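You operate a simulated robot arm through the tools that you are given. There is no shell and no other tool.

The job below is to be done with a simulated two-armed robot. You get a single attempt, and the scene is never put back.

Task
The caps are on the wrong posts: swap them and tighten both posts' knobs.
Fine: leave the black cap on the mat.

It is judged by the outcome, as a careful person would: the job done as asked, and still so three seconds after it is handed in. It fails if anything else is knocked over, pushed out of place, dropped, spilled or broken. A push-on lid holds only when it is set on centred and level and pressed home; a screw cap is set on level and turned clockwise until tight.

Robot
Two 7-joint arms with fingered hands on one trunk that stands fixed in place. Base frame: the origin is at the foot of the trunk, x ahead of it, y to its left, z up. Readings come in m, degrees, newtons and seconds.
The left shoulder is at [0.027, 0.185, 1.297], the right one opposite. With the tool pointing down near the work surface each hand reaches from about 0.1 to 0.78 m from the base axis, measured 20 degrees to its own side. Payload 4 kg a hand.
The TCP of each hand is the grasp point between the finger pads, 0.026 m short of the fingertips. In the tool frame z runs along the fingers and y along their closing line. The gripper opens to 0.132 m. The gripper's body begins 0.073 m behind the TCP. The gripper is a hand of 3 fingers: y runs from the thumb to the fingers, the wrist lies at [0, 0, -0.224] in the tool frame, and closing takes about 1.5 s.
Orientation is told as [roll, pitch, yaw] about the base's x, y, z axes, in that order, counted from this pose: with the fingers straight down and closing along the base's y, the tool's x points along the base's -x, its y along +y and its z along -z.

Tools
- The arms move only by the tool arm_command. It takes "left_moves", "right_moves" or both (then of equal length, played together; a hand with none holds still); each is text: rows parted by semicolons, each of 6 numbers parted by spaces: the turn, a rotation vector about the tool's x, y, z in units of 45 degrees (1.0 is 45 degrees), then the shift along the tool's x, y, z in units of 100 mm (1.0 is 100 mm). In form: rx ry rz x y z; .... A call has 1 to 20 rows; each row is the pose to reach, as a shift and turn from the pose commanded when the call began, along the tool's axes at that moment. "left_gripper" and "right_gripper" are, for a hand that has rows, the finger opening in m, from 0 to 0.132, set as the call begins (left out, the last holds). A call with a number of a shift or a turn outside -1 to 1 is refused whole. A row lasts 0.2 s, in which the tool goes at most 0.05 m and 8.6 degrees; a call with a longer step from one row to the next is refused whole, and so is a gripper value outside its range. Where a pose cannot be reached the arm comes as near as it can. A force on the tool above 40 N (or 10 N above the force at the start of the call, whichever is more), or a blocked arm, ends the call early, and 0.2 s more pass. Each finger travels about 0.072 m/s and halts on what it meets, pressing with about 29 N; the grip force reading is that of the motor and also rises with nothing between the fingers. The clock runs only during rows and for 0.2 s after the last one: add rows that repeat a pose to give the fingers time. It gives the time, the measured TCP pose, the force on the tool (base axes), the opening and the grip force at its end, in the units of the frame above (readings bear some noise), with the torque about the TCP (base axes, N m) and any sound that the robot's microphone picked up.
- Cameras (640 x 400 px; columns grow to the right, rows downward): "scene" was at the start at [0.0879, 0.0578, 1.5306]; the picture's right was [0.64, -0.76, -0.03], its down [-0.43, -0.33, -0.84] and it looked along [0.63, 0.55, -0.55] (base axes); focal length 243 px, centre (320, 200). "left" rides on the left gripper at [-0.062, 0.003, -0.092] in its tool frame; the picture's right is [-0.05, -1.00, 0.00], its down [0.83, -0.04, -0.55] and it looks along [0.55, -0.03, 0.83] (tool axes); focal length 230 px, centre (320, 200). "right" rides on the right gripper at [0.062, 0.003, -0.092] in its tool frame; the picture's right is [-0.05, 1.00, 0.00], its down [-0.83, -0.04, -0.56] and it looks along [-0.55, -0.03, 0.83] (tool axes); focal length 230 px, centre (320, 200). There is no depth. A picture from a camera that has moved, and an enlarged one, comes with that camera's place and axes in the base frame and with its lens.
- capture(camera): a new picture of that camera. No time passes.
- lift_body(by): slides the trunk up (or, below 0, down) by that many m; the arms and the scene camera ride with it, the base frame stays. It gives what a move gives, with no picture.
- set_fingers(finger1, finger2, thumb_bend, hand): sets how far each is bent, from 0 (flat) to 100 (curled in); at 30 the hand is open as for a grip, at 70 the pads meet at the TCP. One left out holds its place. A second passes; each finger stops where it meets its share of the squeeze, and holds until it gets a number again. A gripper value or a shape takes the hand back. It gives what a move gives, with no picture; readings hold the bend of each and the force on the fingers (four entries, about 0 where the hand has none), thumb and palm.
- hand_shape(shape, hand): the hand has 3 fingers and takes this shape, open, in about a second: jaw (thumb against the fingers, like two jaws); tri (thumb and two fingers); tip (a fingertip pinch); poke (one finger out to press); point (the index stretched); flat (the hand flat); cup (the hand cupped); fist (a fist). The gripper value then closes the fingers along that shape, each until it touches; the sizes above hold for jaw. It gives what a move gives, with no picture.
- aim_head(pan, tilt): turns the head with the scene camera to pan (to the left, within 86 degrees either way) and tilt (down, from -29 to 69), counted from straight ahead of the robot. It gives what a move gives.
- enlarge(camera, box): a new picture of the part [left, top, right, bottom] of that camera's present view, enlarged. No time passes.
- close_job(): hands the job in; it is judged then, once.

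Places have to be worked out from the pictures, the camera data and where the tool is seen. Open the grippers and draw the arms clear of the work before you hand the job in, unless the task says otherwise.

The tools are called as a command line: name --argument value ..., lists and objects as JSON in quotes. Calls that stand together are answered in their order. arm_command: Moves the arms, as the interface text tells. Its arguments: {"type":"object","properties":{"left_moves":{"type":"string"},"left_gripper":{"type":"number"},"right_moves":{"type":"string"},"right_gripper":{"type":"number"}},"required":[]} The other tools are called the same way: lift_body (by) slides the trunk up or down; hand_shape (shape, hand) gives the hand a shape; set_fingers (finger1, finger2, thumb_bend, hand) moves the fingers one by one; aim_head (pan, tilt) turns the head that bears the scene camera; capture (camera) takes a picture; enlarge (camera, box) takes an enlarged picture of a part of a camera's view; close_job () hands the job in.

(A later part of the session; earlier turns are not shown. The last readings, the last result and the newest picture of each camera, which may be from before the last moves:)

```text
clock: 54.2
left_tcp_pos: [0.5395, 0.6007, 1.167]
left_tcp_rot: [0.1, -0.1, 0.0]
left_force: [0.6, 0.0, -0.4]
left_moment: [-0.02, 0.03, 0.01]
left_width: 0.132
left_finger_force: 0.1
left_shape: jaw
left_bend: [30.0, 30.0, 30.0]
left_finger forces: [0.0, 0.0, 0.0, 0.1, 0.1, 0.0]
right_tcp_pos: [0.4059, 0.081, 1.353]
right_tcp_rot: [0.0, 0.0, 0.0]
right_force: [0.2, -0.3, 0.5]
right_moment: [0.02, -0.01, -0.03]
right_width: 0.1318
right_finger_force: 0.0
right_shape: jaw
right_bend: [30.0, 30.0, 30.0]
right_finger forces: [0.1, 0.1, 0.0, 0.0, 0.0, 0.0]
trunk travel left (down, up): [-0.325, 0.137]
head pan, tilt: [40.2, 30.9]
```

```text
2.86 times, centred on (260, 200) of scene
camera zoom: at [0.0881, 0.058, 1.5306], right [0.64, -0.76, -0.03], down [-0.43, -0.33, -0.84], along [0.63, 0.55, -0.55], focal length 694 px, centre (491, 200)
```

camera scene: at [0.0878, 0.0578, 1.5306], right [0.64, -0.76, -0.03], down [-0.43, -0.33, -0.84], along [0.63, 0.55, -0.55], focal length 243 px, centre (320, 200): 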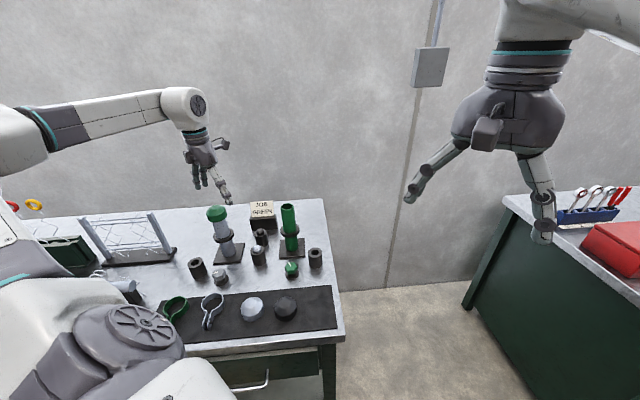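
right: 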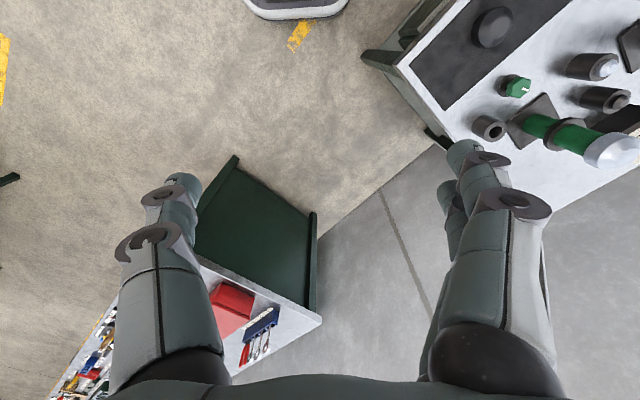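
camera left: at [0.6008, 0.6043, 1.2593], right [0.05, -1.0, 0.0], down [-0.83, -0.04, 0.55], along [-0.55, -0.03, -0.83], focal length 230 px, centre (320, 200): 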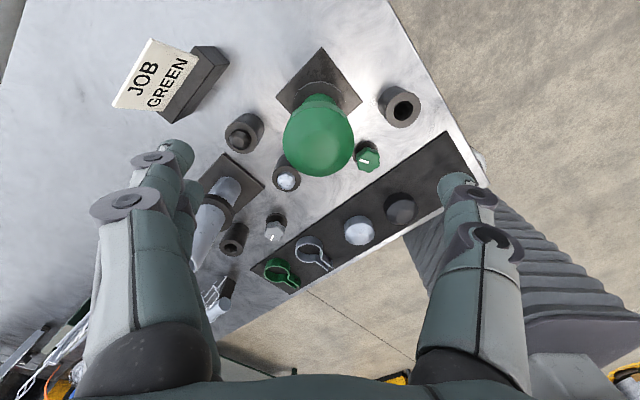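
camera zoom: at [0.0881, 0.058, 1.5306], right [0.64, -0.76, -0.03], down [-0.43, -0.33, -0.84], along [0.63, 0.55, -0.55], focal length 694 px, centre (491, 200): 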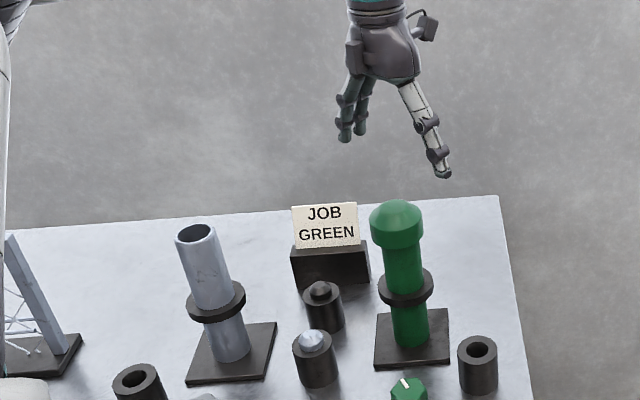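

The green cap is seated and level on the green post. I return for the silver cap on the mat with the fingers opened to only 0.10, to clear the clamp.

arm_command --left_moves "0 0 0 0.3 -0.1 0; 0 0 0 0.6 -0.22 0; 0 0 0 0.87 -0.34 0; 0 0 0 0.87 -0.34 0" --left_gripper 0.1

arm_command --left_moves "0 0 0 0.3 -0.1 0; 0 0 0 0.6 -0.22 0; 0 0 0 0.87 -0.34 0; 0 0 0 0.87 -0.34 0"

arm_command --left_moves "0 0 0 0.3 -0.1 0; 0 0 0 0.6 -0.22 0; 0 0 0 0.86 -0.33 0; 0 0 0 0.86 -0.33 0.3; 0 0 0 0.86 -0.33 0.6; 0 0 0 0.86 -0.33 0.99; 0 0 0 0.86 -0.33 0.99"

capture --camera "left"

```text
clock: 55.2
left_tcp_pos: [0.4535, 0.5657, 1.1679]
left_tcp_rot: [-0.1, 0.0, 0.0]
left_force: [0.2, -0.3, -0.5]
left_moment: [-0.02, 0.03, 0.01]
left_width: 0.1002
left_finger_force: 0.1
left_shape: jaw
left_bend: [63.0, 63.0, 59.0]
left_finger forces: [0.0, 0.0, 0.0, 0.0, 0.1, 0.0]
right_tcp_pos: [0.4077, 0.0797, 1.3523]
right_tcp_rot: [-0.1, 0.0, 0.1]
right_force: [-1.0, -0.2, 0.5]
right_moment: [-0.01, 0.0, -0.02]
right_width: 0.1318
right_finger_force: 0.0
right_shape: jaw
right_bend: [30.0, 30.0, 30.0]
right_finger forces: [0.0, 0.0, 0.0, 0.1, 0.0, 0.1]
trunk travel left (down, up): [-0.325, 0.137]
head pan, tilt: [40.2, 30.9]
```

```text
clock: 56.2
left_tcp_pos: [0.3652, 0.5329, 1.1697]
left_tcp_rot: [0.0, 0.0, 0.0]
left_force: [-0.2, -1.2, 0.5]
left_moment: [0.0, 0.0, 0.0]
left_width: 0.1003
left_finger_force: 0.0
left_shape: jaw
left_bend: [63.0, 63.0, 59.0]
left_finger forces: [0.0, 0.1, 0.0, 0.0, 0.0, 0.0]
right_tcp_pos: [0.406, 0.0807, 1.3529]
right_tcp_rot: [0.1, 0.0, 0.1]
right_force: [-0.4, 0.1, -0.3]
right_moment: [0.01, -0.02, 0.04]
right_width: 0.1319
right_finger_force: 0.0
right_shape: jaw
right_bend: [30.0, 30.0, 30.0]
right_finger forces: [0.1, 0.0, 0.1, 0.0, 0.0, 0.0]
trunk travel left (down, up): [-0.325, 0.137]
head pan, tilt: [40.2, 30.9]
```

```text
clock: 57.8
left_tcp_pos: [0.2773, 0.5002, 1.0678]
left_tcp_rot: [0.0, -0.2, 0.0]
left_force: [-0.6, 0.1, 0.4]
left_moment: [0.0, -0.01, -0.03]
left_width: 0.1003
left_finger_force: 0.2
left_shape: jaw
left_bend: [63.0, 63.0, 59.0]
left_finger forces: [0.0, 0.0, 0.0, 0.0, 0.0, 0.0]
right_tcp_pos: [0.4072, 0.0807, 1.3543]
right_tcp_rot: [0.0, 0.1, 0.0]
right_force: [1.1, -0.5, 0.6]
right_moment: [0.03, 0.0, 0.02]
right_width: 0.132
right_finger_force: 0.0
right_shape: jaw
right_bend: [30.0, 30.0, 30.0]
right_finger forces: [0.0, 0.1, 0.0, 0.0, 0.0, 0.0]
trunk travel left (down, up): [-0.325, 0.137]
head pan, tilt: [40.2, 30.9]
```

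```text
taken
camera left: at [0.3386, 0.5039, 1.1614], right [0.05, -1.0, 0.0], down [-0.83, -0.04, 0.55], along [-0.55, -0.03, -0.83], focal length 230 px, centre (320, 200)
```

left: 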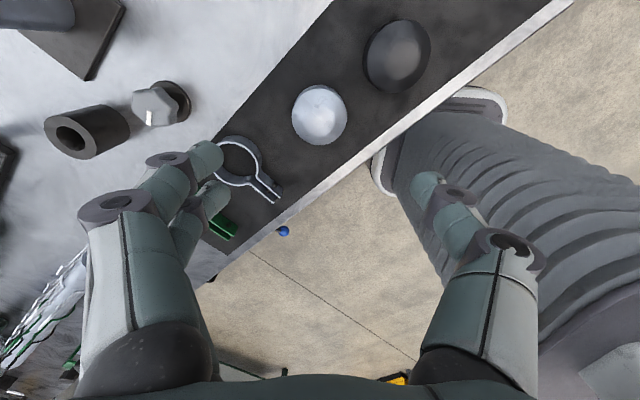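

Aligned above the silver cap. I descend to grip height and close.

arm_command --left_moves "0 0 0 0 0 0.3; 0 0 0 0 0 0.6; 0 0 0 0 0 0.9; 0 0 0 0 0 1.0; 0 0 0 0 0 1.0"

arm_command --left_moves "0 0 0 0 0 0.2; 0 0 0 0 0 0.4; 0 0 0 0 0 0.6; 0 0 0 0 0 0.7; 0 0 0 0 0 0.75; 0 0 0 0 0 0.75"

arm_command --left_moves "0 0 0 0 0 0; 0 0 0 0 0 0; 0 0 0 0 0 0; 0 0 0 0 0 0; 0 0 0 0 0 0; 0 0 0 0 0 0; 0 0 0 0 0 0; 0 0 0 0 0 0" --left_gripper 0.04

enlarge --camera "left" --box '[200, 90, 440, 300]'

enlarge --camera "scene" --box '[215, 265, 295, 325]'

```text
clock: 59.0
left_tcp_pos: [0.2796, 0.5017, 0.9675]
left_tcp_rot: [0.0, -0.1, 0.0]
left_force: [0.1, 0.0, 0.2]
left_moment: [0.0, 0.01, -0.02]
left_width: 0.1005
left_finger_force: 0.0
left_shape: jaw
left_bend: [63.0, 63.0, 59.0]
left_finger forces: [0.0, 0.0, 0.0, 0.0, 0.1, 0.1]
right_tcp_pos: [0.406, 0.0792, 1.3531]
right_tcp_rot: [0.0, 0.0, -0.1]
right_force: [0.8, -0.4, -1.3]
right_moment: [0.01, 0.0, -0.02]
right_width: 0.132
right_finger_force: 0.0
right_shape: jaw
right_bend: [30.0, 30.0, 30.0]
right_finger forces: [0.0, 0.0, 0.0, 0.1, 0.0, 0.0]
trunk travel left (down, up): [-0.325, 0.137]
head pan, tilt: [40.2, 30.9]
```

```text
clock: 60.4
left_tcp_pos: [0.2784, 0.5, 0.8946]
left_tcp_rot: [0.1, -0.1, 0.1]
left_force: [0.9, -0.1, -0.2]
left_moment: [0.02, -0.01, 0.0]
left_width: 0.1002
left_finger_force: 0.1
left_shape: jaw
left_bend: [63.0, 63.0, 59.0]
left_finger forces: [0.1, 0.0, 0.0, 0.0, 0.0, 0.0]
right_tcp_pos: [0.4066, 0.0795, 1.3542]
right_tcp_rot: [0.1, 0.0, 0.0]
right_force: [0.2, 0.2, 0.0]
right_moment: [0.0, 0.01, 0.03]
right_width: 0.1316
right_finger_force: 0.1
right_shape: jaw
right_bend: [30.0, 30.0, 30.0]
right_finger forces: [0.0, 0.1, 0.0, 0.0, 0.0, 0.1]
trunk travel left (down, up): [-0.325, 0.137]
head pan, tilt: [40.2, 30.9]
```

```text
clock: 62.2
left_tcp_pos: [0.2789, 0.4999, 0.895]
left_tcp_rot: [0.0, 0.0, 0.0]
left_force: [0.1, -0.6, 0.5]
left_moment: [-0.01, -0.04, 0.0]
left_width: 0.0537
left_finger_force: 28.9
left_shape: jaw
left_bend: [73.0, 73.0, 70.0]
left_finger forces: [11.8, 13.4, 0.0, 0.1, 26.2, 0.0]
right_tcp_pos: [0.4065, 0.0802, 1.3546]
right_tcp_rot: [-0.1, 0.0, -0.1]
right_force: [-0.4, -0.2, 0.0]
right_moment: [-0.05, 0.01, -0.01]
right_width: 0.132
right_finger_force: 0.1
right_shape: jaw
right_bend: [30.0, 30.0, 30.0]
right_finger forces: [0.0, 0.0, 0.0, 0.1, 0.1, 0.0]
trunk travel left (down, up): [-0.325, 0.137]
head pan, tilt: [40.2, 30.9]
```

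```text
1.90 times, centred on (320, 195) of left
camera zoom: at [0.3399, 0.5035, 0.9869], right [0.05, -1.0, 0.0], down [-0.83, -0.04, 0.55], along [-0.55, -0.03, -0.83], focal length 438 px, centre (320, 210)
```

zoom: 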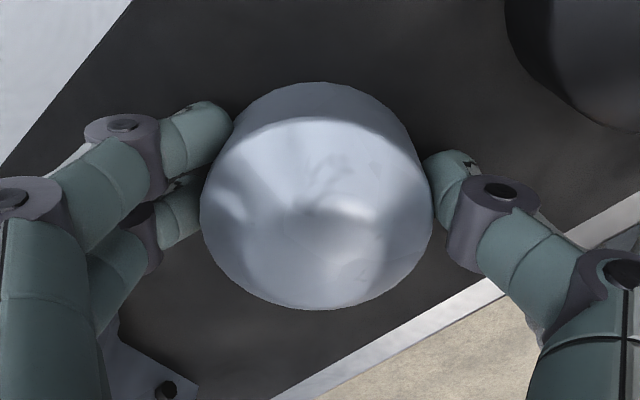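

```text
6.67 times, centred on (255, 295) of scene
camera zoom: at [0.088, 0.0579, 1.5306], right [0.64, -0.76, -0.03], down [-0.43, -0.33, -0.84], along [0.63, 0.55, -0.55], focal length 1618 px, centre (753, -433)
```

zoom: 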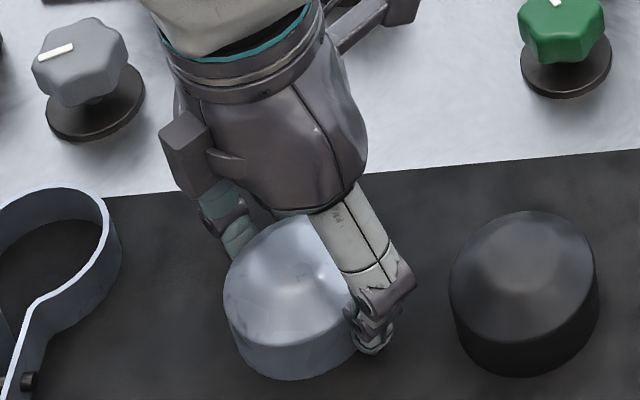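

The grip is firm; the cap sits roughly 1.5 mm towards -x in the hand compared with before, which I'll allow for. I lift it 28.5 cm.

arm_command --left_moves "0 0 0 0 0 -0.1; 0 0 0 0 0 -0.3; 0 0 0 0 0 -0.6; 0 0 0 0 0 -0.95; 0 0 0 0 0 -0.95"

arm_command --left_moves "0 0 0 0 0 -0.3; 0 0 0 0 0 -0.6; 0 0 0 0 0 -0.95; 0 0 0 0 0 -0.95"

arm_command --left_moves "0 0 0 0 0 -0.3; 0 0 0 0 0 -0.6; 0 0 0 0 0 -0.95; 0 0 0 0 0 -0.95"

enlarge --camera "left" --box '[200, 90, 440, 300]'

```text
clock: 63.4
left_tcp_pos: [0.2798, 0.499, 0.99]
left_tcp_rot: [-0.1, 0.0, 0.0]
left_force: [-0.2, 0.4, -2.0]
left_moment: [-0.02, 0.01, 0.02]
left_width: 0.0537
left_finger_force: 29.2
left_shape: jaw
left_bend: [73.0, 73.0, 70.0]
left_finger forces: [12.1, 13.6, 0.1, 0.1, 26.2, 0.0]
right_tcp_pos: [0.4071, 0.0801, 1.3546]
right_tcp_rot: [0.0, 0.1, 0.1]
right_force: [1.2, -0.3, 0.3]
right_moment: [-0.06, -0.01, 0.02]
right_width: 0.1319
right_finger_force: 0.1
right_shape: jaw
right_bend: [30.0, 30.0, 30.0]
right_finger forces: [0.0, 0.1, 0.0, 0.0, 0.1, 0.0]
trunk travel left (down, up): [-0.325, 0.137]
head pan, tilt: [40.2, 30.9]
```

```text
clock: 64.4
left_tcp_pos: [0.2801, 0.502, 1.0864]
left_tcp_rot: [0.0, 0.1, 0.0]
left_force: [-0.2, 0.3, -1.4]
left_moment: [0.03, 0.01, -0.01]
left_width: 0.0538
left_finger_force: 29.4
left_shape: jaw
left_bend: [73.0, 73.0, 70.0]
left_finger forces: [12.3, 13.6, 0.0, 0.0, 26.2, 0.1]
right_tcp_pos: [0.4054, 0.0802, 1.3537]
right_tcp_rot: [0.0, 0.0, 0.0]
right_force: [0.0, 0.3, -0.2]
right_moment: [-0.03, -0.02, 0.01]
right_width: 0.1319
right_finger_force: 0.1
right_shape: jaw
right_bend: [30.0, 30.0, 30.0]
right_finger forces: [0.0, 0.0, 0.0, 0.1, 0.0, 0.0]
trunk travel left (down, up): [-0.325, 0.137]
head pan, tilt: [40.2, 30.9]
```

```text
clock: 65.4
left_tcp_pos: [0.2791, 0.5024, 1.1812]
left_tcp_rot: [-0.1, 0.1, 0.0]
left_force: [0.2, -0.3, -1.0]
left_moment: [-0.01, 0.02, 0.03]
left_width: 0.0537
left_finger_force: 29.5
left_shape: jaw
left_bend: [73.0, 73.0, 70.0]
left_finger forces: [12.7, 13.7, 0.1, 0.0, 26.2, 0.1]
right_tcp_pos: [0.405, 0.0809, 1.3539]
right_tcp_rot: [0.0, 0.0, 0.0]
right_force: [-1.0, 0.8, 0.2]
right_moment: [0.0, 0.0, 0.04]
right_width: 0.132
right_finger_force: 0.0
right_shape: jaw
right_bend: [30.0, 30.0, 30.0]
right_finger forces: [0.0, 0.0, 0.0, 0.0, 0.0, 0.0]
trunk travel left (down, up): [-0.325, 0.137]
head pan, tilt: [40.2, 30.9]
```

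```text
1.90 times, centred on (320, 195) of left
camera zoom: at [0.3405, 0.5064, 1.2732], right [0.05, -1.0, 0.0], down [-0.83, -0.04, 0.55], along [-0.55, -0.03, -0.83], focal length 438 px, centre (320, 210)
```

zoom: 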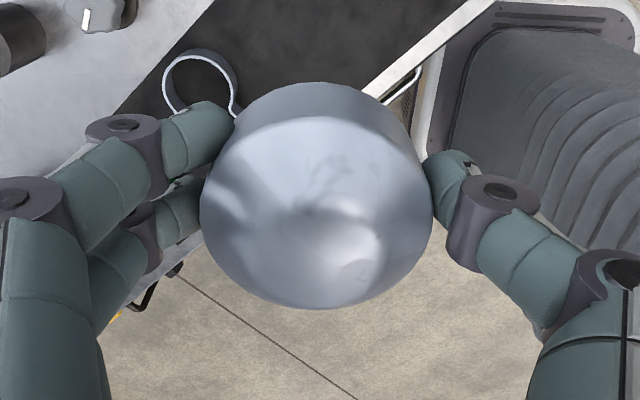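

The cap is held level. I carry it over to the grey post, with a small +x compensation.

arm_command --left_moves "0 0 0 -0.1 0.3 0; 0 0 0 -0.2 0.6 0; 0 0 0 -0.3 0.9 0; 0 0 0 -0.3 0.9 0"

arm_command --left_moves "0 0 0 -0.1 0.3 0; 0 0 0 -0.2 0.6 0; 0 0 0 -0.3 0.9 0; 0 0 0 -0.3 0.9 0"

arm_command --left_moves "0 0 0 -0.1 0.3 0; 0 0 0 -0.2 0.6 0; 0 0 0 -0.3 0.915 0; 0 0 0 -0.3 0.915 0; 0 0 0 -0.3 0.915 0"

capture --camera "left"

enlarge --camera "scene" --box '[150, 130, 310, 280]'

```text
clock: 66.4
left_tcp_pos: [0.3074, 0.5909, 1.1784]
left_tcp_rot: [0.2, 0.0, 0.1]
left_force: [-0.4, -0.3, 0.7]
left_moment: [-0.02, -0.05, 0.01]
left_width: 0.0535
left_finger_force: 29.1
left_shape: jaw
left_bend: [73.0, 73.0, 70.0]
left_finger forces: [12.8, 13.7, 0.0, 0.0, 26.1, 0.1]
right_tcp_pos: [0.4063, 0.0795, 1.3538]
right_tcp_rot: [0.1, 0.0, 0.1]
right_force: [-1.2, 0.0, 0.2]
right_moment: [-0.03, -0.01, -0.02]
right_width: 0.1319
right_finger_force: 0.1
right_shape: jaw
right_bend: [30.0, 30.0, 30.0]
right_finger forces: [0.1, 0.0, 0.1, 0.1, 0.1, 0.1]
trunk travel left (down, up): [-0.325, 0.137]
head pan, tilt: [40.2, 30.9]
```

```text
clock: 67.4
left_tcp_pos: [0.3358, 0.681, 1.1775]
left_tcp_rot: [-0.1, 0.0, 0.0]
left_force: [0.5, -0.2, -0.8]
left_moment: [0.01, -0.01, 0.01]
left_width: 0.0535
left_finger_force: 28.8
left_shape: jaw
left_bend: [73.0, 73.0, 70.0]
left_finger forces: [12.9, 13.8, 0.1, 0.0, 26.1, 0.0]
right_tcp_pos: [0.4053, 0.0795, 1.3538]
right_tcp_rot: [-0.1, 0.0, 0.1]
right_force: [-0.2, -0.9, -0.1]
right_moment: [-0.01, -0.03, 0.03]
right_width: 0.132
right_finger_force: 0.1
right_shape: jaw
right_bend: [30.0, 30.0, 30.0]
right_finger forces: [0.0, 0.1, 0.0, 0.0, 0.1, 0.1]
trunk travel left (down, up): [-0.325, 0.137]
head pan, tilt: [40.2, 30.9]
```

```text
clock: 68.6
left_tcp_pos: [0.3691, 0.7721, 1.179]
left_tcp_rot: [0.0, 0.0, 0.1]
left_force: [0.5, -0.8, 0.1]
left_moment: [0.01, -0.01, 0.0]
left_width: 0.0538
left_finger_force: 28.8
left_shape: jaw
left_bend: [74.0, 73.0, 70.0]
left_finger forces: [13.1, 13.9, 0.0, 0.1, 26.2, 0.0]
right_tcp_pos: [0.4051, 0.081, 1.3534]
right_tcp_rot: [0.0, 0.0, 0.0]
right_force: [0.0, -0.6, 0.0]
right_moment: [0.02, 0.0, 0.03]
right_width: 0.132
right_finger_force: 0.0
right_shape: jaw
right_bend: [30.0, 30.0, 30.0]
right_finger forces: [0.0, 0.1, 0.0, 0.1, 0.0, 0.0]
trunk travel left (down, up): [-0.325, 0.137]
head pan, tilt: [40.2, 30.9]
```

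```text
taken
camera left: at [0.4304, 0.7751, 1.2704], right [0.05, -1.0, 0.0], down [-0.83, -0.04, 0.55], along [-0.55, -0.03, -0.83], focal length 230 px, centre (320, 200)
```

left: 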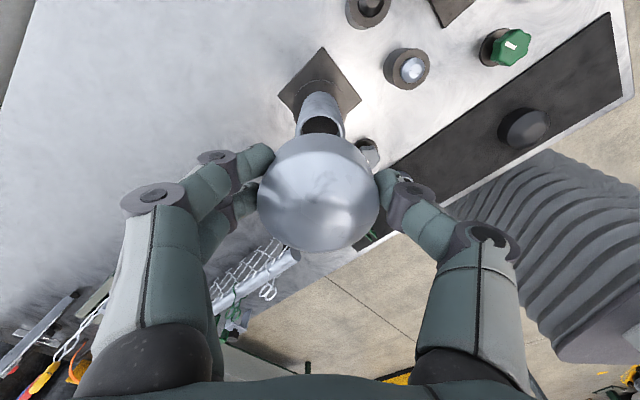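

```text
2.67 times, centred on (230, 205) of scene
camera zoom: at [0.0878, 0.0578, 1.5306], right [0.64, -0.76, -0.03], down [-0.43, -0.33, -0.84], along [0.63, 0.55, -0.55], focal length 647 px, centre (560, 187)
```

zoom: 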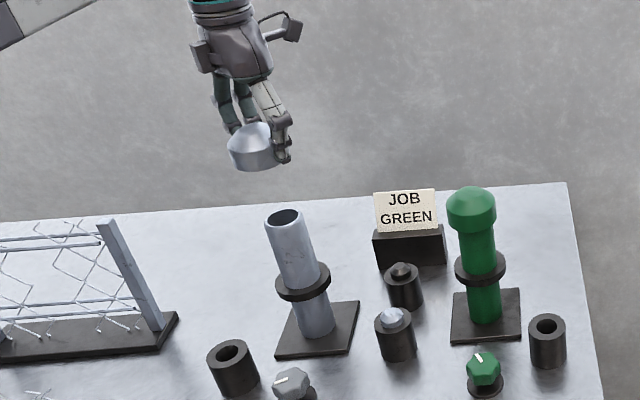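

The cap is over the grey tube. I lower 7 cm to just above the rim and check alignment.

arm_command --left_moves "0 0 0 0 0 0.2; 0 0 0 0 0 0.4; 0 0 0 0 0 0.6; 0 0 0 0 0 0.7; 0 0 0 0 0 0.7"

enlarge --camera "scene" --box '[180, 180, 260, 240]'

enlarge --camera "left" --box '[200, 50, 440, 260]'

```text
clock: 69.8
left_tcp_pos: [0.3688, 0.7719, 1.1081]
left_tcp_rot: [-0.1, -0.1, 0.0]
left_force: [0.6, -0.5, -0.5]
left_moment: [-0.04, 0.01, 0.03]
left_width: 0.0535
left_finger_force: 28.4
left_shape: jaw
left_bend: [74.0, 73.0, 70.0]
left_finger forces: [13.2, 13.9, 0.0, 0.0, 26.1, 0.0]
right_tcp_pos: [0.407, 0.0812, 1.3539]
right_tcp_rot: [0.0, 0.0, 0.1]
right_force: [0.1, -0.7, 1.4]
right_moment: [-0.01, 0.03, -0.05]
right_width: 0.1318
right_finger_force: 0.1
right_shape: jaw
right_bend: [30.0, 30.0, 30.0]
right_finger forces: [0.0, 0.1, 0.0, 0.1, 0.0, 0.1]
trunk travel left (down, up): [-0.325, 0.137]
head pan, tilt: [40.2, 30.9]
```

```text
6.67 times, centred on (220, 210) of scene
camera zoom: at [0.0881, 0.0579, 1.5306], right [0.64, -0.76, -0.03], down [-0.43, -0.33, -0.84], along [0.63, 0.55, -0.55], focal length 1618 px, centre (987, 133)
```

zoom: 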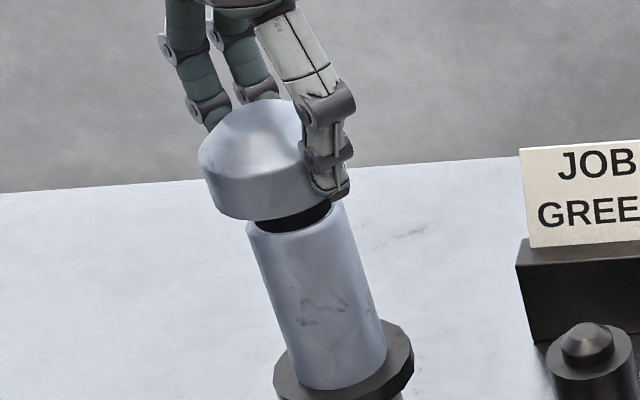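

```text
1.90 times, centred on (320, 155) of left
camera zoom: at [0.4301, 0.7755, 1.1996], right [0.05, -1.0, 0.0], down [-0.83, -0.04, 0.55], along [-0.55, -0.03, -0.83], focal length 438 px, centre (320, 286)
```

zoom: 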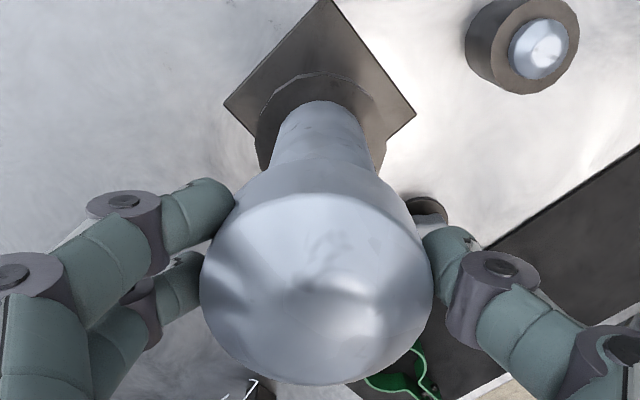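

Alignment looks good, within about half a millimetre. I lower the cap onto the tube slowly.

arm_command --left_moves "0 0 0 0 -0.005 0.04; 0 0 0 0 -0.005 0.08; 0 0 0 0 -0.005 0.12; 0 0 0 0 -0.005 0.16; 0 0 0 0 -0.005 0.2; 0 0 0 0 -0.005 0.2"

arm_command --left_moves "0 0 0 0 0 0.03; 0 0 0 0 0 0.06; 0 0 0 0 0 0.09; 0 0 0 0 0 0.12; 0 0 0 0 0 0.15; 0 0 0 0 0 0.15"

enlarge --camera "scene" --box '[180, 180, 260, 240]'

```text
clock: 71.2
left_tcp_pos: [0.3675, 0.7706, 1.0862]
left_tcp_rot: [0.1, 0.0, -0.1]
left_force: [-0.1, 0.0, -0.9]
left_moment: [0.01, -0.02, -0.01]
left_width: 0.0534
left_finger_force: 29.4
left_shape: jaw
left_bend: [74.0, 73.0, 70.0]
left_finger forces: [13.2, 13.8, 0.0, 0.0, 26.0, 0.0]
right_tcp_pos: [0.406, 0.0802, 1.3535]
right_tcp_rot: [0.0, 0.0, -0.1]
right_force: [0.2, 0.0, 0.3]
right_moment: [0.03, -0.03, 0.01]
right_width: 0.132
right_finger_force: 0.0
right_shape: jaw
right_bend: [30.0, 30.0, 30.0]
right_finger forces: [0.0, 0.0, 0.0, 0.0, 0.1, 0.0]
trunk travel left (down, up): [-0.325, 0.137]
head pan, tilt: [40.2, 30.9]
```

```text
clock: 72.6
left_tcp_pos: [0.3671, 0.7713, 1.0724]
left_tcp_rot: [-0.1, 0.0, 0.0]
left_force: [0.1, 0.3, -0.6]
left_moment: [0.0, -0.01, -0.03]
left_width: 0.0536
left_finger_force: 29.0
left_shape: jaw
left_bend: [74.0, 73.0, 70.0]
left_finger forces: [13.2, 13.8, 0.1, 0.0, 26.2, 0.0]
right_tcp_pos: [0.4063, 0.0801, 1.3542]
right_tcp_rot: [0.0, 0.0, 0.0]
right_force: [0.1, 0.3, -0.8]
right_moment: [0.0, -0.01, -0.04]
right_width: 0.1319
right_finger_force: 0.1
right_shape: jaw
right_bend: [30.0, 30.0, 30.0]
right_finger forces: [0.0, 0.0, 0.1, 0.2, 0.0, 0.1]
trunk travel left (down, up): [-0.325, 0.137]
head pan, tilt: [40.2, 30.9]
```

```text
6.67 times, centred on (220, 210) of scene
camera zoom: at [0.088, 0.058, 1.5306], right [0.64, -0.76, -0.03], down [-0.43, -0.33, -0.84], along [0.63, 0.55, -0.55], focal length 1618 px, centre (987, 133)
```

zoom: 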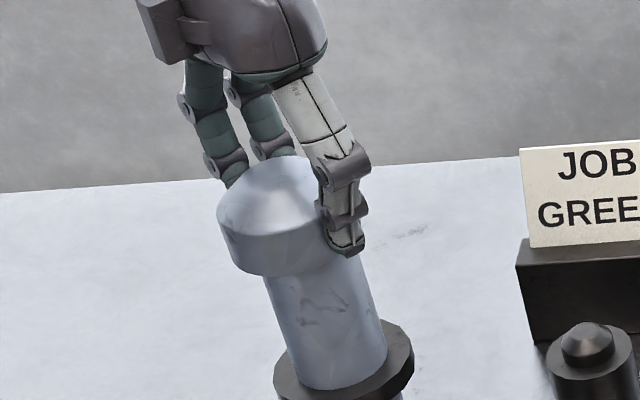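

It slides on freely. I continue down in millimetre steps until it seats.

arm_command --left_moves "0 0 0 0 0 0.02; 0 0 0 0 0 0.04; 0 0 0 0 0 0.04"

arm_command --left_moves "0 0 0 0 0 0.01; 0 0 0 0 0 0.02; 0 0 0 0 0 0.02"

arm_command --left_moves "0 0 0 0 0 0.01; 0 0 0 0 0 0.02; 0 0 0 0 0 0.02"

```text
clock: 73.4
left_tcp_pos: [0.3683, 0.7724, 1.0699]
left_tcp_rot: [0.0, 0.0, -0.1]
left_force: [0.2, 0.3, 0.0]
left_moment: [0.01, 0.01, 0.02]
left_width: 0.0536
left_finger_force: 29.2
left_shape: jaw
left_bend: [74.0, 73.0, 70.0]
left_finger forces: [13.2, 13.8, 0.0, 0.0, 25.9, 0.0]
right_tcp_pos: [0.4068, 0.0794, 1.353]
right_tcp_rot: [0.0, 0.1, 0.0]
right_force: [-0.3, 0.1, 0.0]
right_moment: [0.0, -0.02, 0.0]
right_width: 0.1318
right_finger_force: 0.0
right_shape: jaw
right_bend: [30.0, 30.0, 30.0]
right_finger forces: [0.0, 0.0, 0.0, 0.1, 0.1, 0.1]
trunk travel left (down, up): [-0.325, 0.137]
head pan, tilt: [40.2, 30.9]
```

```text
clock: 74.2
left_tcp_pos: [0.3666, 0.7721, 1.0672]
left_tcp_rot: [0.0, 0.0, 0.0]
left_force: [0.3, -0.6, -0.7]
left_moment: [0.02, 0.08, 0.0]
left_width: 0.0536
left_finger_force: 28.7
left_shape: jaw
left_bend: [74.0, 73.0, 70.0]
left_finger forces: [13.2, 13.8, 0.1, 0.1, 26.3, 0.1]
right_tcp_pos: [0.4051, 0.0803, 1.3549]
right_tcp_rot: [0.0, 0.0, 0.0]
right_force: [0.1, -0.7, 0.6]
right_moment: [-0.01, -0.01, 0.01]
right_width: 0.132
right_finger_force: 0.0
right_shape: jaw
right_bend: [30.0, 30.0, 30.0]
right_finger forces: [0.1, 0.0, 0.1, 0.0, 0.0, 0.1]
trunk travel left (down, up): [-0.325, 0.137]
head pan, tilt: [40.2, 30.9]
```

```text
clock: 75.0
left_tcp_pos: [0.3672, 0.7706, 1.0665]
left_tcp_rot: [0.1, -0.3, 0.1]
left_force: [0.2, 2.0, 11.5]
left_moment: [0.08, 0.04, -0.02]
left_width: 0.0538
left_finger_force: 28.9
left_shape: jaw
left_bend: [74.0, 73.0, 70.0]
left_finger forces: [15.1, 16.0, 0.1, 0.0, 27.5, 0.1]
right_tcp_pos: [0.4059, 0.0785, 1.3549]
right_tcp_rot: [0.0, 0.0, 0.0]
right_force: [-0.1, 0.6, 0.1]
right_moment: [-0.01, 0.02, 0.0]
right_width: 0.1321
right_finger_force: 0.0
right_shape: jaw
right_bend: [30.0, 30.0, 30.0]
right_finger forces: [0.0, 0.0, 0.1, 0.1, 0.1, 0.0]
trunk travel left (down, up): [-0.325, 0.137]
head pan, tilt: [40.2, 30.9]
```

The cap is seated with 11.5 N at the same height as before. I release and rise.

arm_command --left_moves "0 0 0 0 0 -0.01; 0 0 0 0 0 -0.02; 0 0 0 0 0 -0.02; 0 0 0 0 0 -0.02; 0 0 0 0 0 -0.02; 0 0 0 0 0 -0.02; 0 0 0 0 0 -0.02; 0 0 0 0 0 -0.02" --left_gripper 0.132

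arm_command --left_moves "0 0 0 0 0 -0.2; 0 0 0 0 0 -0.5; 0 0 0 0 0 -0.8; 0 0 0 0 0 -1.0; 0 0 0 0 0 -1.0"

capture --camera "left"

enlarge --camera "scene" --box '[150, 150, 340, 290]'

```text
clock: 76.8
left_tcp_pos: [0.3672, 0.7705, 1.0657]
left_tcp_rot: [0.0, 0.0, 0.0]
left_force: [0.7, 0.0, -0.8]
left_moment: [0.01, 0.0, 0.02]
left_width: 0.1316
left_finger_force: 0.0
left_shape: jaw
left_bend: [30.0, 30.0, 30.0]
left_finger forces: [0.0, 0.1, 0.1, 0.1, 0.0, 0.0]
right_tcp_pos: [0.4065, 0.08, 1.3543]
right_tcp_rot: [0.0, 0.0, 0.0]
right_force: [0.4, 0.1, 1.1]
right_moment: [0.03, -0.03, 0.0]
right_width: 0.1321
right_finger_force: 0.1
right_shape: jaw
right_bend: [30.0, 30.0, 30.0]
right_finger forces: [0.1, 0.1, 0.1, 0.0, 0.1, 0.0]
trunk travel left (down, up): [-0.325, 0.137]
head pan, tilt: [40.2, 30.9]
```

```text
clock: 78.0
left_tcp_pos: [0.3658, 0.7711, 1.1692]
left_tcp_rot: [0.0, 0.0, 0.0]
left_force: [0.5, 0.6, 0.4]
left_moment: [-0.01, -0.01, -0.01]
left_width: 0.132
left_finger_force: 0.2
left_shape: jaw
left_bend: [30.0, 30.0, 30.0]
left_finger forces: [0.0, 0.0, 0.0, 0.1, 0.1, 0.0]
right_tcp_pos: [0.4063, 0.0793, 1.3525]
right_tcp_rot: [0.0, 0.0, 0.0]
right_force: [-0.3, 0.6, 0.7]
right_moment: [-0.02, 0.01, 0.01]
right_width: 0.1321
right_finger_force: 0.0
right_shape: jaw
right_bend: [30.0, 30.0, 30.0]
right_finger forces: [0.1, 0.0, 0.0, 0.1, 0.0, 0.0]
trunk travel left (down, up): [-0.325, 0.137]
head pan, tilt: [40.2, 30.9]
```

```text
taken
camera left: at [0.4272, 0.7742, 1.2602], right [0.05, -1.0, 0.0], down [-0.83, -0.04, 0.55], along [-0.55, -0.03, -0.83], focal length 230 px, centre (320, 200)
```

left: 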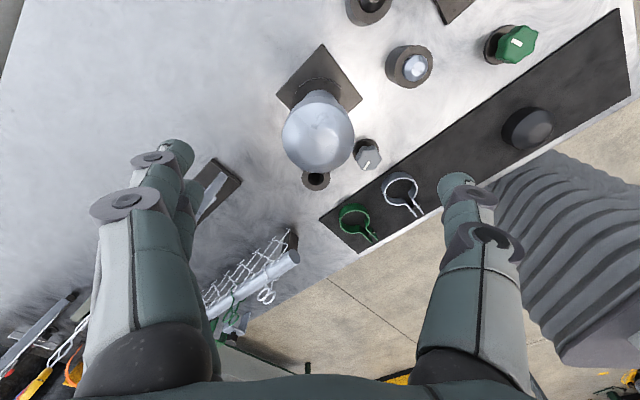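

```text
2.86 times, centred on (245, 220) of scene
camera zoom: at [0.088, 0.0581, 1.5306], right [0.64, -0.76, -0.03], down [-0.43, -0.33, -0.84], along [0.63, 0.55, -0.55], focal length 694 px, centre (534, 143)
```

zoom: 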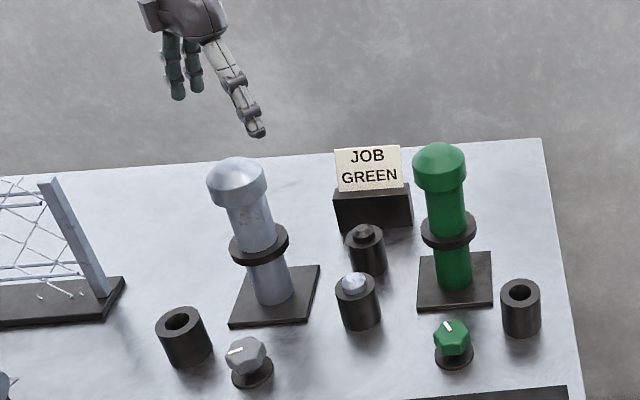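

Both caps are swapped and sit level. Next are the knobs: the grey one triangulates to about (0.2735, 0.684) and the green one to about (0.4455, 0.511), both with tops near z≈0.88. I move above the grey knob and pre-turn the hand 30° so the fingers avoid the nearby black tube.

arm_command --left_moves "0 0 0 0.23 -0.22 0; 0 0 0 0.46 -0.44 0; 0 0 0 0.7 -0.65 0; 0 0 0 0.925 -0.87 0; 0 0 0.17 0.925 -0.87 0.1; 0 0 0.34 0.925 -0.87 0.2; 0 0 0.51 0.925 -0.87 0.3; 0 0 0.67 0.925 -0.87 0.4; 0 0 0.67 0.925 -0.87 0.4" --left_gripper 0.09

capture --camera "left"

enlarge --camera "scene" --box '[150, 170, 310, 310]'

```text
clock: 80.0
left_tcp_pos: [0.276, 0.6841, 1.1271]
left_tcp_rot: [0.1, -0.2, -30.2]
left_force: [-0.3, 0.0, -0.8]
left_moment: [0.01, -0.01, 0.0]
left_width: 0.0902
left_finger_force: 0.1
left_shape: jaw
left_bend: [68.0, 68.0, 65.0]
left_finger forces: [0.0, 0.0, 0.1, 0.0, 0.0, 0.0]
right_tcp_pos: [0.406, 0.0782, 1.3538]
right_tcp_rot: [0.1, 0.1, -0.1]
right_force: [0.8, -0.1, 0.3]
right_moment: [0.01, -0.02, 0.02]
right_width: 0.1319
right_finger_force: 0.0
right_shape: jaw
right_bend: [30.0, 30.0, 30.0]
right_finger forces: [0.0, 0.0, 0.2, 0.0, 0.0, 0.0]
trunk travel left (down, up): [-0.325, 0.137]
head pan, tilt: [40.2, 30.9]
```

```text
taken
camera left: at [0.3303, 0.6569, 1.2204], right [-0.46, -0.89, 0.0], down [-0.74, 0.38, 0.55], along [-0.49, 0.25, -0.83], focal length 230 px, centre (320, 200)
```

left: 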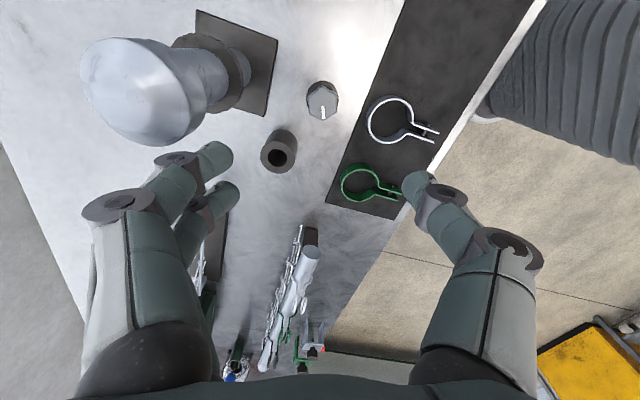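

```text
2.86 times, centred on (230, 240) of scene
camera zoom: at [0.0879, 0.0578, 1.5306], right [0.64, -0.76, -0.03], down [-0.43, -0.33, -0.84], along [0.63, 0.55, -0.55], focal length 694 px, centre (577, 86)
```

zoom: 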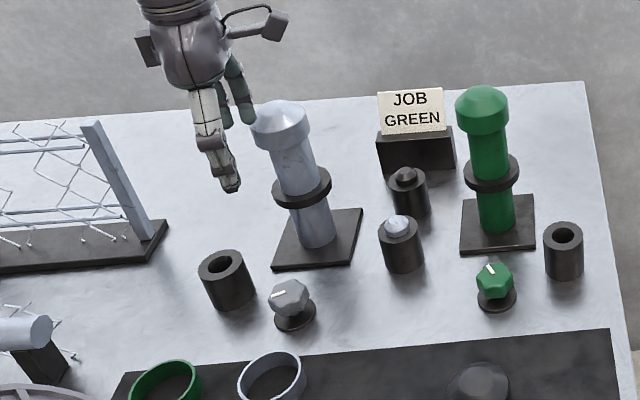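

The knob is straight below the hand, and the fingers clear the tube and the post. I descend in stages to z≈0.91 and look.

arm_command --left_moves "0 0 0 0 -0.02 0.3; 0 0 0 0 -0.02 0.6; 0 0 0 0 -0.02 0.9; 0 0 0 0 -0.02 0.9"

arm_command --left_moves "0 0 0 0 0 0.3; 0 0 0 0 0 0.6; 0 0 0 0 0 0.8; 0 0 0 0 0 0.8"

capture --camera "left"

enlarge --camera "scene" --box '[180, 225, 270, 295]'

```text
clock: 81.0
left_tcp_pos: [0.272, 0.684, 1.0402]
left_tcp_rot: [0.1, -0.1, -30.1]
left_force: [-0.3, 0.1, 0.0]
left_moment: [-0.01, 0.03, 0.01]
left_width: 0.0904
left_finger_force: 0.0
left_shape: jaw
left_bend: [68.0, 68.0, 65.0]
left_finger forces: [0.0, 0.1, 0.1, 0.1, 0.1, 0.0]
right_tcp_pos: [0.4059, 0.0801, 1.3542]
right_tcp_rot: [0.0, 0.0, 0.1]
right_force: [-0.6, -0.3, 0.0]
right_moment: [-0.04, 0.02, -0.01]
right_width: 0.1318
right_finger_force: 0.1
right_shape: jaw
right_bend: [30.0, 30.0, 30.0]
right_finger forces: [0.0, 0.1, 0.1, 0.1, 0.0, 0.1]
trunk travel left (down, up): [-0.325, 0.137]
head pan, tilt: [40.2, 30.9]
```

```text
clock: 82.0
left_tcp_pos: [0.2725, 0.683, 0.9581]
left_tcp_rot: [0.0, 0.0, -30.1]
left_force: [0.1, 0.1, 0.0]
left_moment: [-0.01, -0.04, 0.0]
left_width: 0.0904
left_finger_force: 0.0
left_shape: jaw
left_bend: [68.0, 68.0, 65.0]
left_finger forces: [0.0, 0.0, 0.1, 0.0, 0.1, 0.0]
right_tcp_pos: [0.407, 0.081, 1.3534]
right_tcp_rot: [0.0, -0.1, 0.0]
right_force: [-1.2, 0.3, 1.0]
right_moment: [-0.01, 0.0, -0.03]
right_width: 0.1318
right_finger_force: 0.1
right_shape: jaw
right_bend: [30.0, 30.0, 30.0]
right_finger forces: [0.0, 0.0, 0.1, 0.0, 0.0, 0.0]
trunk travel left (down, up): [-0.325, 0.137]
head pan, tilt: [40.2, 30.9]
```

```text
taken
camera left: at [0.3278, 0.6548, 1.0502], right [-0.46, -0.89, 0.0], down [-0.74, 0.38, 0.55], along [-0.49, 0.25, -0.83], focal length 230 px, centre (320, 200)
```

left: 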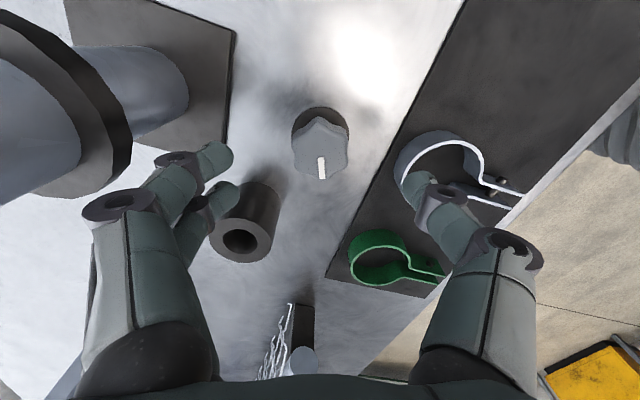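

```text
5.71 times, centred on (225, 260) of scene
camera zoom: at [0.0878, 0.0578, 1.5306], right [0.64, -0.76, -0.03], down [-0.43, -0.33, -0.84], along [0.63, 0.55, -0.55], focal length 1387 px, centre (863, -143)
```

zoom: 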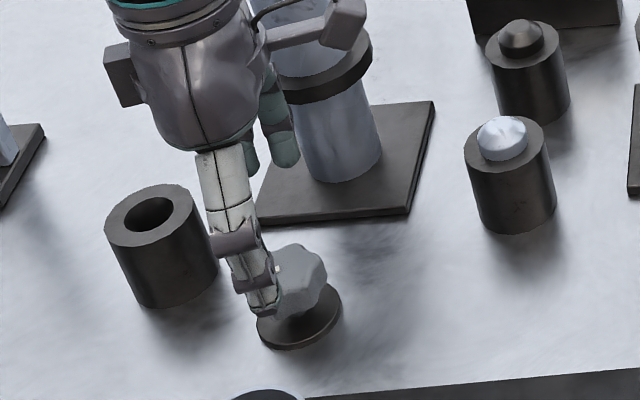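

The knob is centred (top z≈0.88) and the tube sits about 0.10 m away, clear of the fingers. I lower to z≈0.905.

arm_command --left_moves "0 0 0 0 0 0.2; 0 0 0 0 0 0.4; 0 0 0 0 0 0.53; 0 0 0 0 0 0.53"

capture --camera "left"

enlarge --camera "scene" --box '[180, 235, 270, 305]'

```text
clock: 83.0
left_tcp_pos: [0.2732, 0.6821, 0.9045]
left_tcp_rot: [0.0, -0.1, -30.1]
left_force: [-0.1, -0.1, 0.0]
left_moment: [0.0, 0.05, -0.02]
left_width: 0.0905
left_finger_force: 0.1
left_shape: jaw
left_bend: [68.0, 68.0, 65.0]
left_finger forces: [0.0, 0.0, 0.0, 0.1, 0.0, 0.1]
right_tcp_pos: [0.407, 0.0802, 1.3534]
right_tcp_rot: [0.0, -0.1, 0.0]
right_force: [-0.1, -1.2, 1.0]
right_moment: [0.0, -0.04, 0.03]
right_width: 0.1319
right_finger_force: 0.1
right_shape: jaw
right_bend: [30.0, 30.0, 30.0]
right_finger forces: [0.1, 0.0, 0.0, 0.0, 0.1, 0.0]
trunk travel left (down, up): [-0.325, 0.137]
head pan, tilt: [40.2, 30.9]
```

```text
taken
camera left: at [0.3289, 0.6543, 0.9963], right [-0.46, -0.89, 0.0], down [-0.74, 0.38, 0.55], along [-0.49, 0.25, -0.83], focal length 230 px, centre (320, 200)
```

left: 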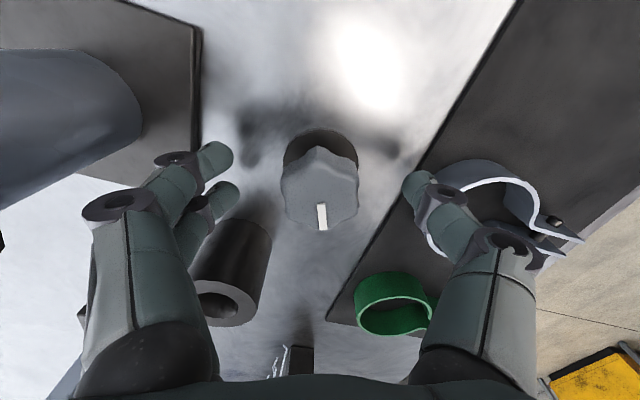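

```text
5.71 times, centred on (225, 270) of scene
camera zoom: at [0.0879, 0.0579, 1.5306], right [0.64, -0.76, -0.03], down [-0.43, -0.33, -0.84], along [0.63, 0.55, -0.55], focal length 1387 px, centre (863, -200)
```

zoom: 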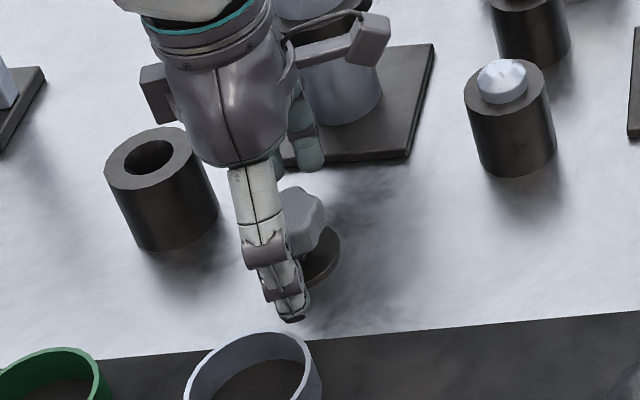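

No contacts so far and the knob is centred. I lower another 1.1 cm so the fingertips meet the knob's side, and close on it.

arm_command --left_moves "0 0 0 0 0 0.06; 0 0 0 0 0 0.11; 0 0 0 0 0 0.11"

arm_command --left_moves "0 0 0 0 0 0; 0 0 0 0 0 0; 0 0 0 0 0 0; 0 0 0 0 0 0; 0 0 0 0 0 0; 0 0 0 0 0 0; 0 0 0 0 0 0" --left_gripper 0.02

enlarge --camera "left" --box '[200, 100, 440, 300]'

enlarge --camera "scene" --box '[180, 235, 270, 305]'

```text
clock: 83.8
left_tcp_pos: [0.2739, 0.6832, 0.8925]
left_tcp_rot: [0.0, 0.0, -30.1]
left_force: [0.6, 0.2, -0.6]
left_moment: [-0.01, -0.02, -0.03]
left_width: 0.0902
left_finger_force: 0.1
left_shape: jaw
left_bend: [68.0, 68.0, 65.0]
left_finger forces: [0.0, 0.0, 0.0, 0.0, 0.0, 0.0]
right_tcp_pos: [0.4075, 0.0807, 1.3547]
right_tcp_rot: [0.0, 0.0, 0.0]
right_force: [-0.4, 0.3, -0.2]
right_moment: [0.03, -0.01, -0.01]
right_width: 0.1319
right_finger_force: 0.1
right_shape: jaw
right_bend: [30.0, 30.0, 30.0]
right_finger forces: [0.0, 0.1, 0.1, 0.0, 0.1, 0.1]
trunk travel left (down, up): [-0.325, 0.137]
head pan, tilt: [40.2, 30.9]
```

```text
clock: 85.4
left_tcp_pos: [0.2731, 0.6816, 0.8924]
left_tcp_rot: [0.1, 0.0, -30.2]
left_force: [-2.2, -4.1, -0.2]
left_moment: [-0.04, 0.02, -0.01]
left_width: 0.0214
left_finger_force: 0.0
left_shape: jaw
left_bend: [73.0, 73.0, 70.0]
left_finger forces: [0.0, 0.0, 0.1, 0.1, 3.7, 0.0]
right_tcp_pos: [0.4052, 0.0803, 1.3539]
right_tcp_rot: [0.0, 0.0, 0.0]
right_force: [-0.2, 0.2, 0.4]
right_moment: [-0.01, 0.02, 0.01]
right_width: 0.1318
right_finger_force: 0.1
right_shape: jaw
right_bend: [30.0, 30.0, 30.0]
right_finger forces: [0.0, 0.1, 0.0, 0.0, 0.0, 0.1]
trunk travel left (down, up): [-0.325, 0.137]
head pan, tilt: [40.2, 30.9]
```

```text
2.00 times, centred on (320, 200) of left
camera zoom: at [0.328, 0.6541, 0.9854], right [-0.46, -0.89, 0.0], down [-0.74, 0.38, 0.55], along [-0.49, 0.25, -0.83], focal length 460 px, centre (320, 200)
```

zoom: 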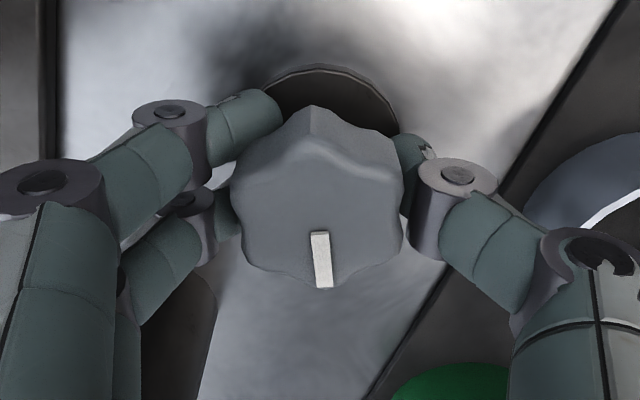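

```text
5.71 times, centred on (225, 270) of scene
camera zoom: at [0.0876, 0.0573, 1.5307], right [0.64, -0.76, -0.03], down [-0.43, -0.33, -0.84], along [0.63, 0.55, -0.55], focal length 1387 px, centre (863, -200)
```

zoom: 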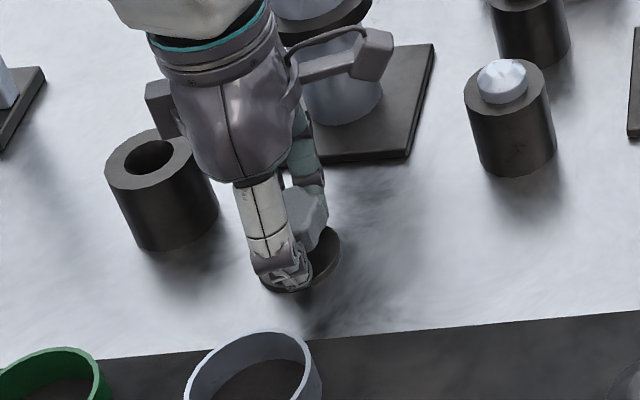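

The tips closed under the knob onto its stem, so the knob top must be nearer z≈0.893. I open, rise 1.3 cm and close again.

arm_command --left_moves "0 0 0 0 0 0; 0 0 0 0 0 0; 0 0 0 0 0 0; 0 0 0 0 0 0; 0 0 0 0 0 0; 0 0 0 0 0 -0.07; 0 0 0 0 0 -0.13; 0 0 0 0 0 -0.13" --left_gripper 0.08

arm_command --left_moves "0 0 0 0 0 0; 0 0 0 0 0 0; 0 0 0 0 0 0; 0 0 0 0 0 0; 0 0 0 0 0 0; 0 0 0 0 0 0; 0 0 0 0 0 0" --left_gripper 0.02

enlarge --camera "left" --box '[200, 100, 440, 300]'

enlarge --camera "scene" --box '[180, 235, 270, 305]'

```text
clock: 87.2
left_tcp_pos: [0.273, 0.6827, 0.9049]
left_tcp_rot: [0.0, 0.0, -30.1]
left_force: [0.0, -0.3, 0.4]
left_moment: [0.02, -0.01, 0.02]
left_width: 0.0794
left_finger_force: 0.0
left_shape: jaw
left_bend: [71.0, 71.0, 71.0]
left_finger forces: [0.0, 0.0, 0.0, 0.0, 0.0, 0.0]
right_tcp_pos: [0.4064, 0.0803, 1.3549]
right_tcp_rot: [0.0, 0.0, 0.0]
right_force: [-0.3, 0.8, 0.2]
right_moment: [-0.01, -0.01, 0.02]
right_width: 0.1319
right_finger_force: 0.0
right_shape: jaw
right_bend: [30.0, 30.0, 30.0]
right_finger forces: [0.0, 0.0, 0.0, 0.0, 0.0, 0.0]
trunk travel left (down, up): [-0.325, 0.137]
head pan, tilt: [40.2, 30.9]
```

```text
clock: 88.8
left_tcp_pos: [0.2727, 0.6824, 0.9052]
left_tcp_rot: [0.0, 0.0, -30.2]
left_force: [-1.4, -1.6, -1.7]
left_moment: [-0.07, 0.03, -0.03]
left_width: 0.0304
left_finger_force: 29.3
left_shape: jaw
left_bend: [73.0, 73.0, 70.0]
left_finger forces: [12.2, 13.2, 0.0, 0.0, 27.3, 0.0]
right_tcp_pos: [0.4055, 0.0803, 1.3533]
right_tcp_rot: [0.1, 0.0, 0.1]
right_force: [0.0, 0.3, 0.0]
right_moment: [0.0, -0.02, 0.01]
right_width: 0.132
right_finger_force: 0.1
right_shape: jaw
right_bend: [30.0, 30.0, 30.0]
right_finger forces: [0.0, 0.1, 0.0, 0.0, 0.0, 0.0]
trunk travel left (down, up): [-0.325, 0.137]
head pan, tilt: [40.2, 30.9]
```

```text
2.00 times, centred on (320, 200) of left
camera zoom: at [0.3281, 0.6544, 0.9984], right [-0.46, -0.89, 0.0], down [-0.74, 0.38, 0.55], along [-0.49, 0.25, -0.83], focal length 460 px, centre (320, 200)
```

zoom: 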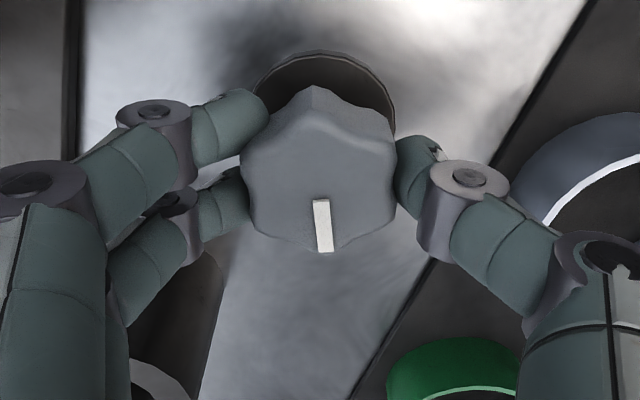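

```text
5.71 times, centred on (225, 270) of scene
camera zoom: at [0.0878, 0.0577, 1.5306], right [0.64, -0.76, -0.03], down [-0.43, -0.33, -0.84], along [0.63, 0.55, -0.55], focal length 1387 px, centre (863, -200)
```

zoom: 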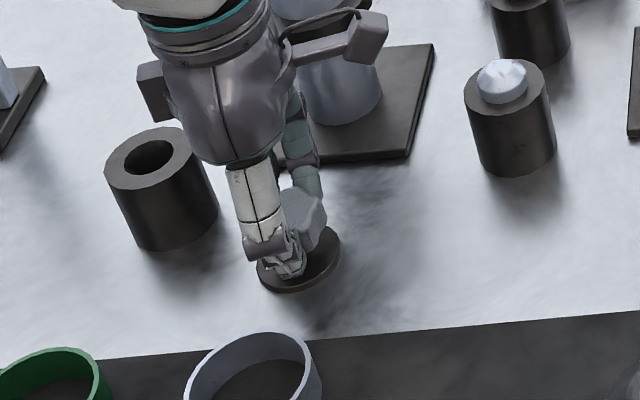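

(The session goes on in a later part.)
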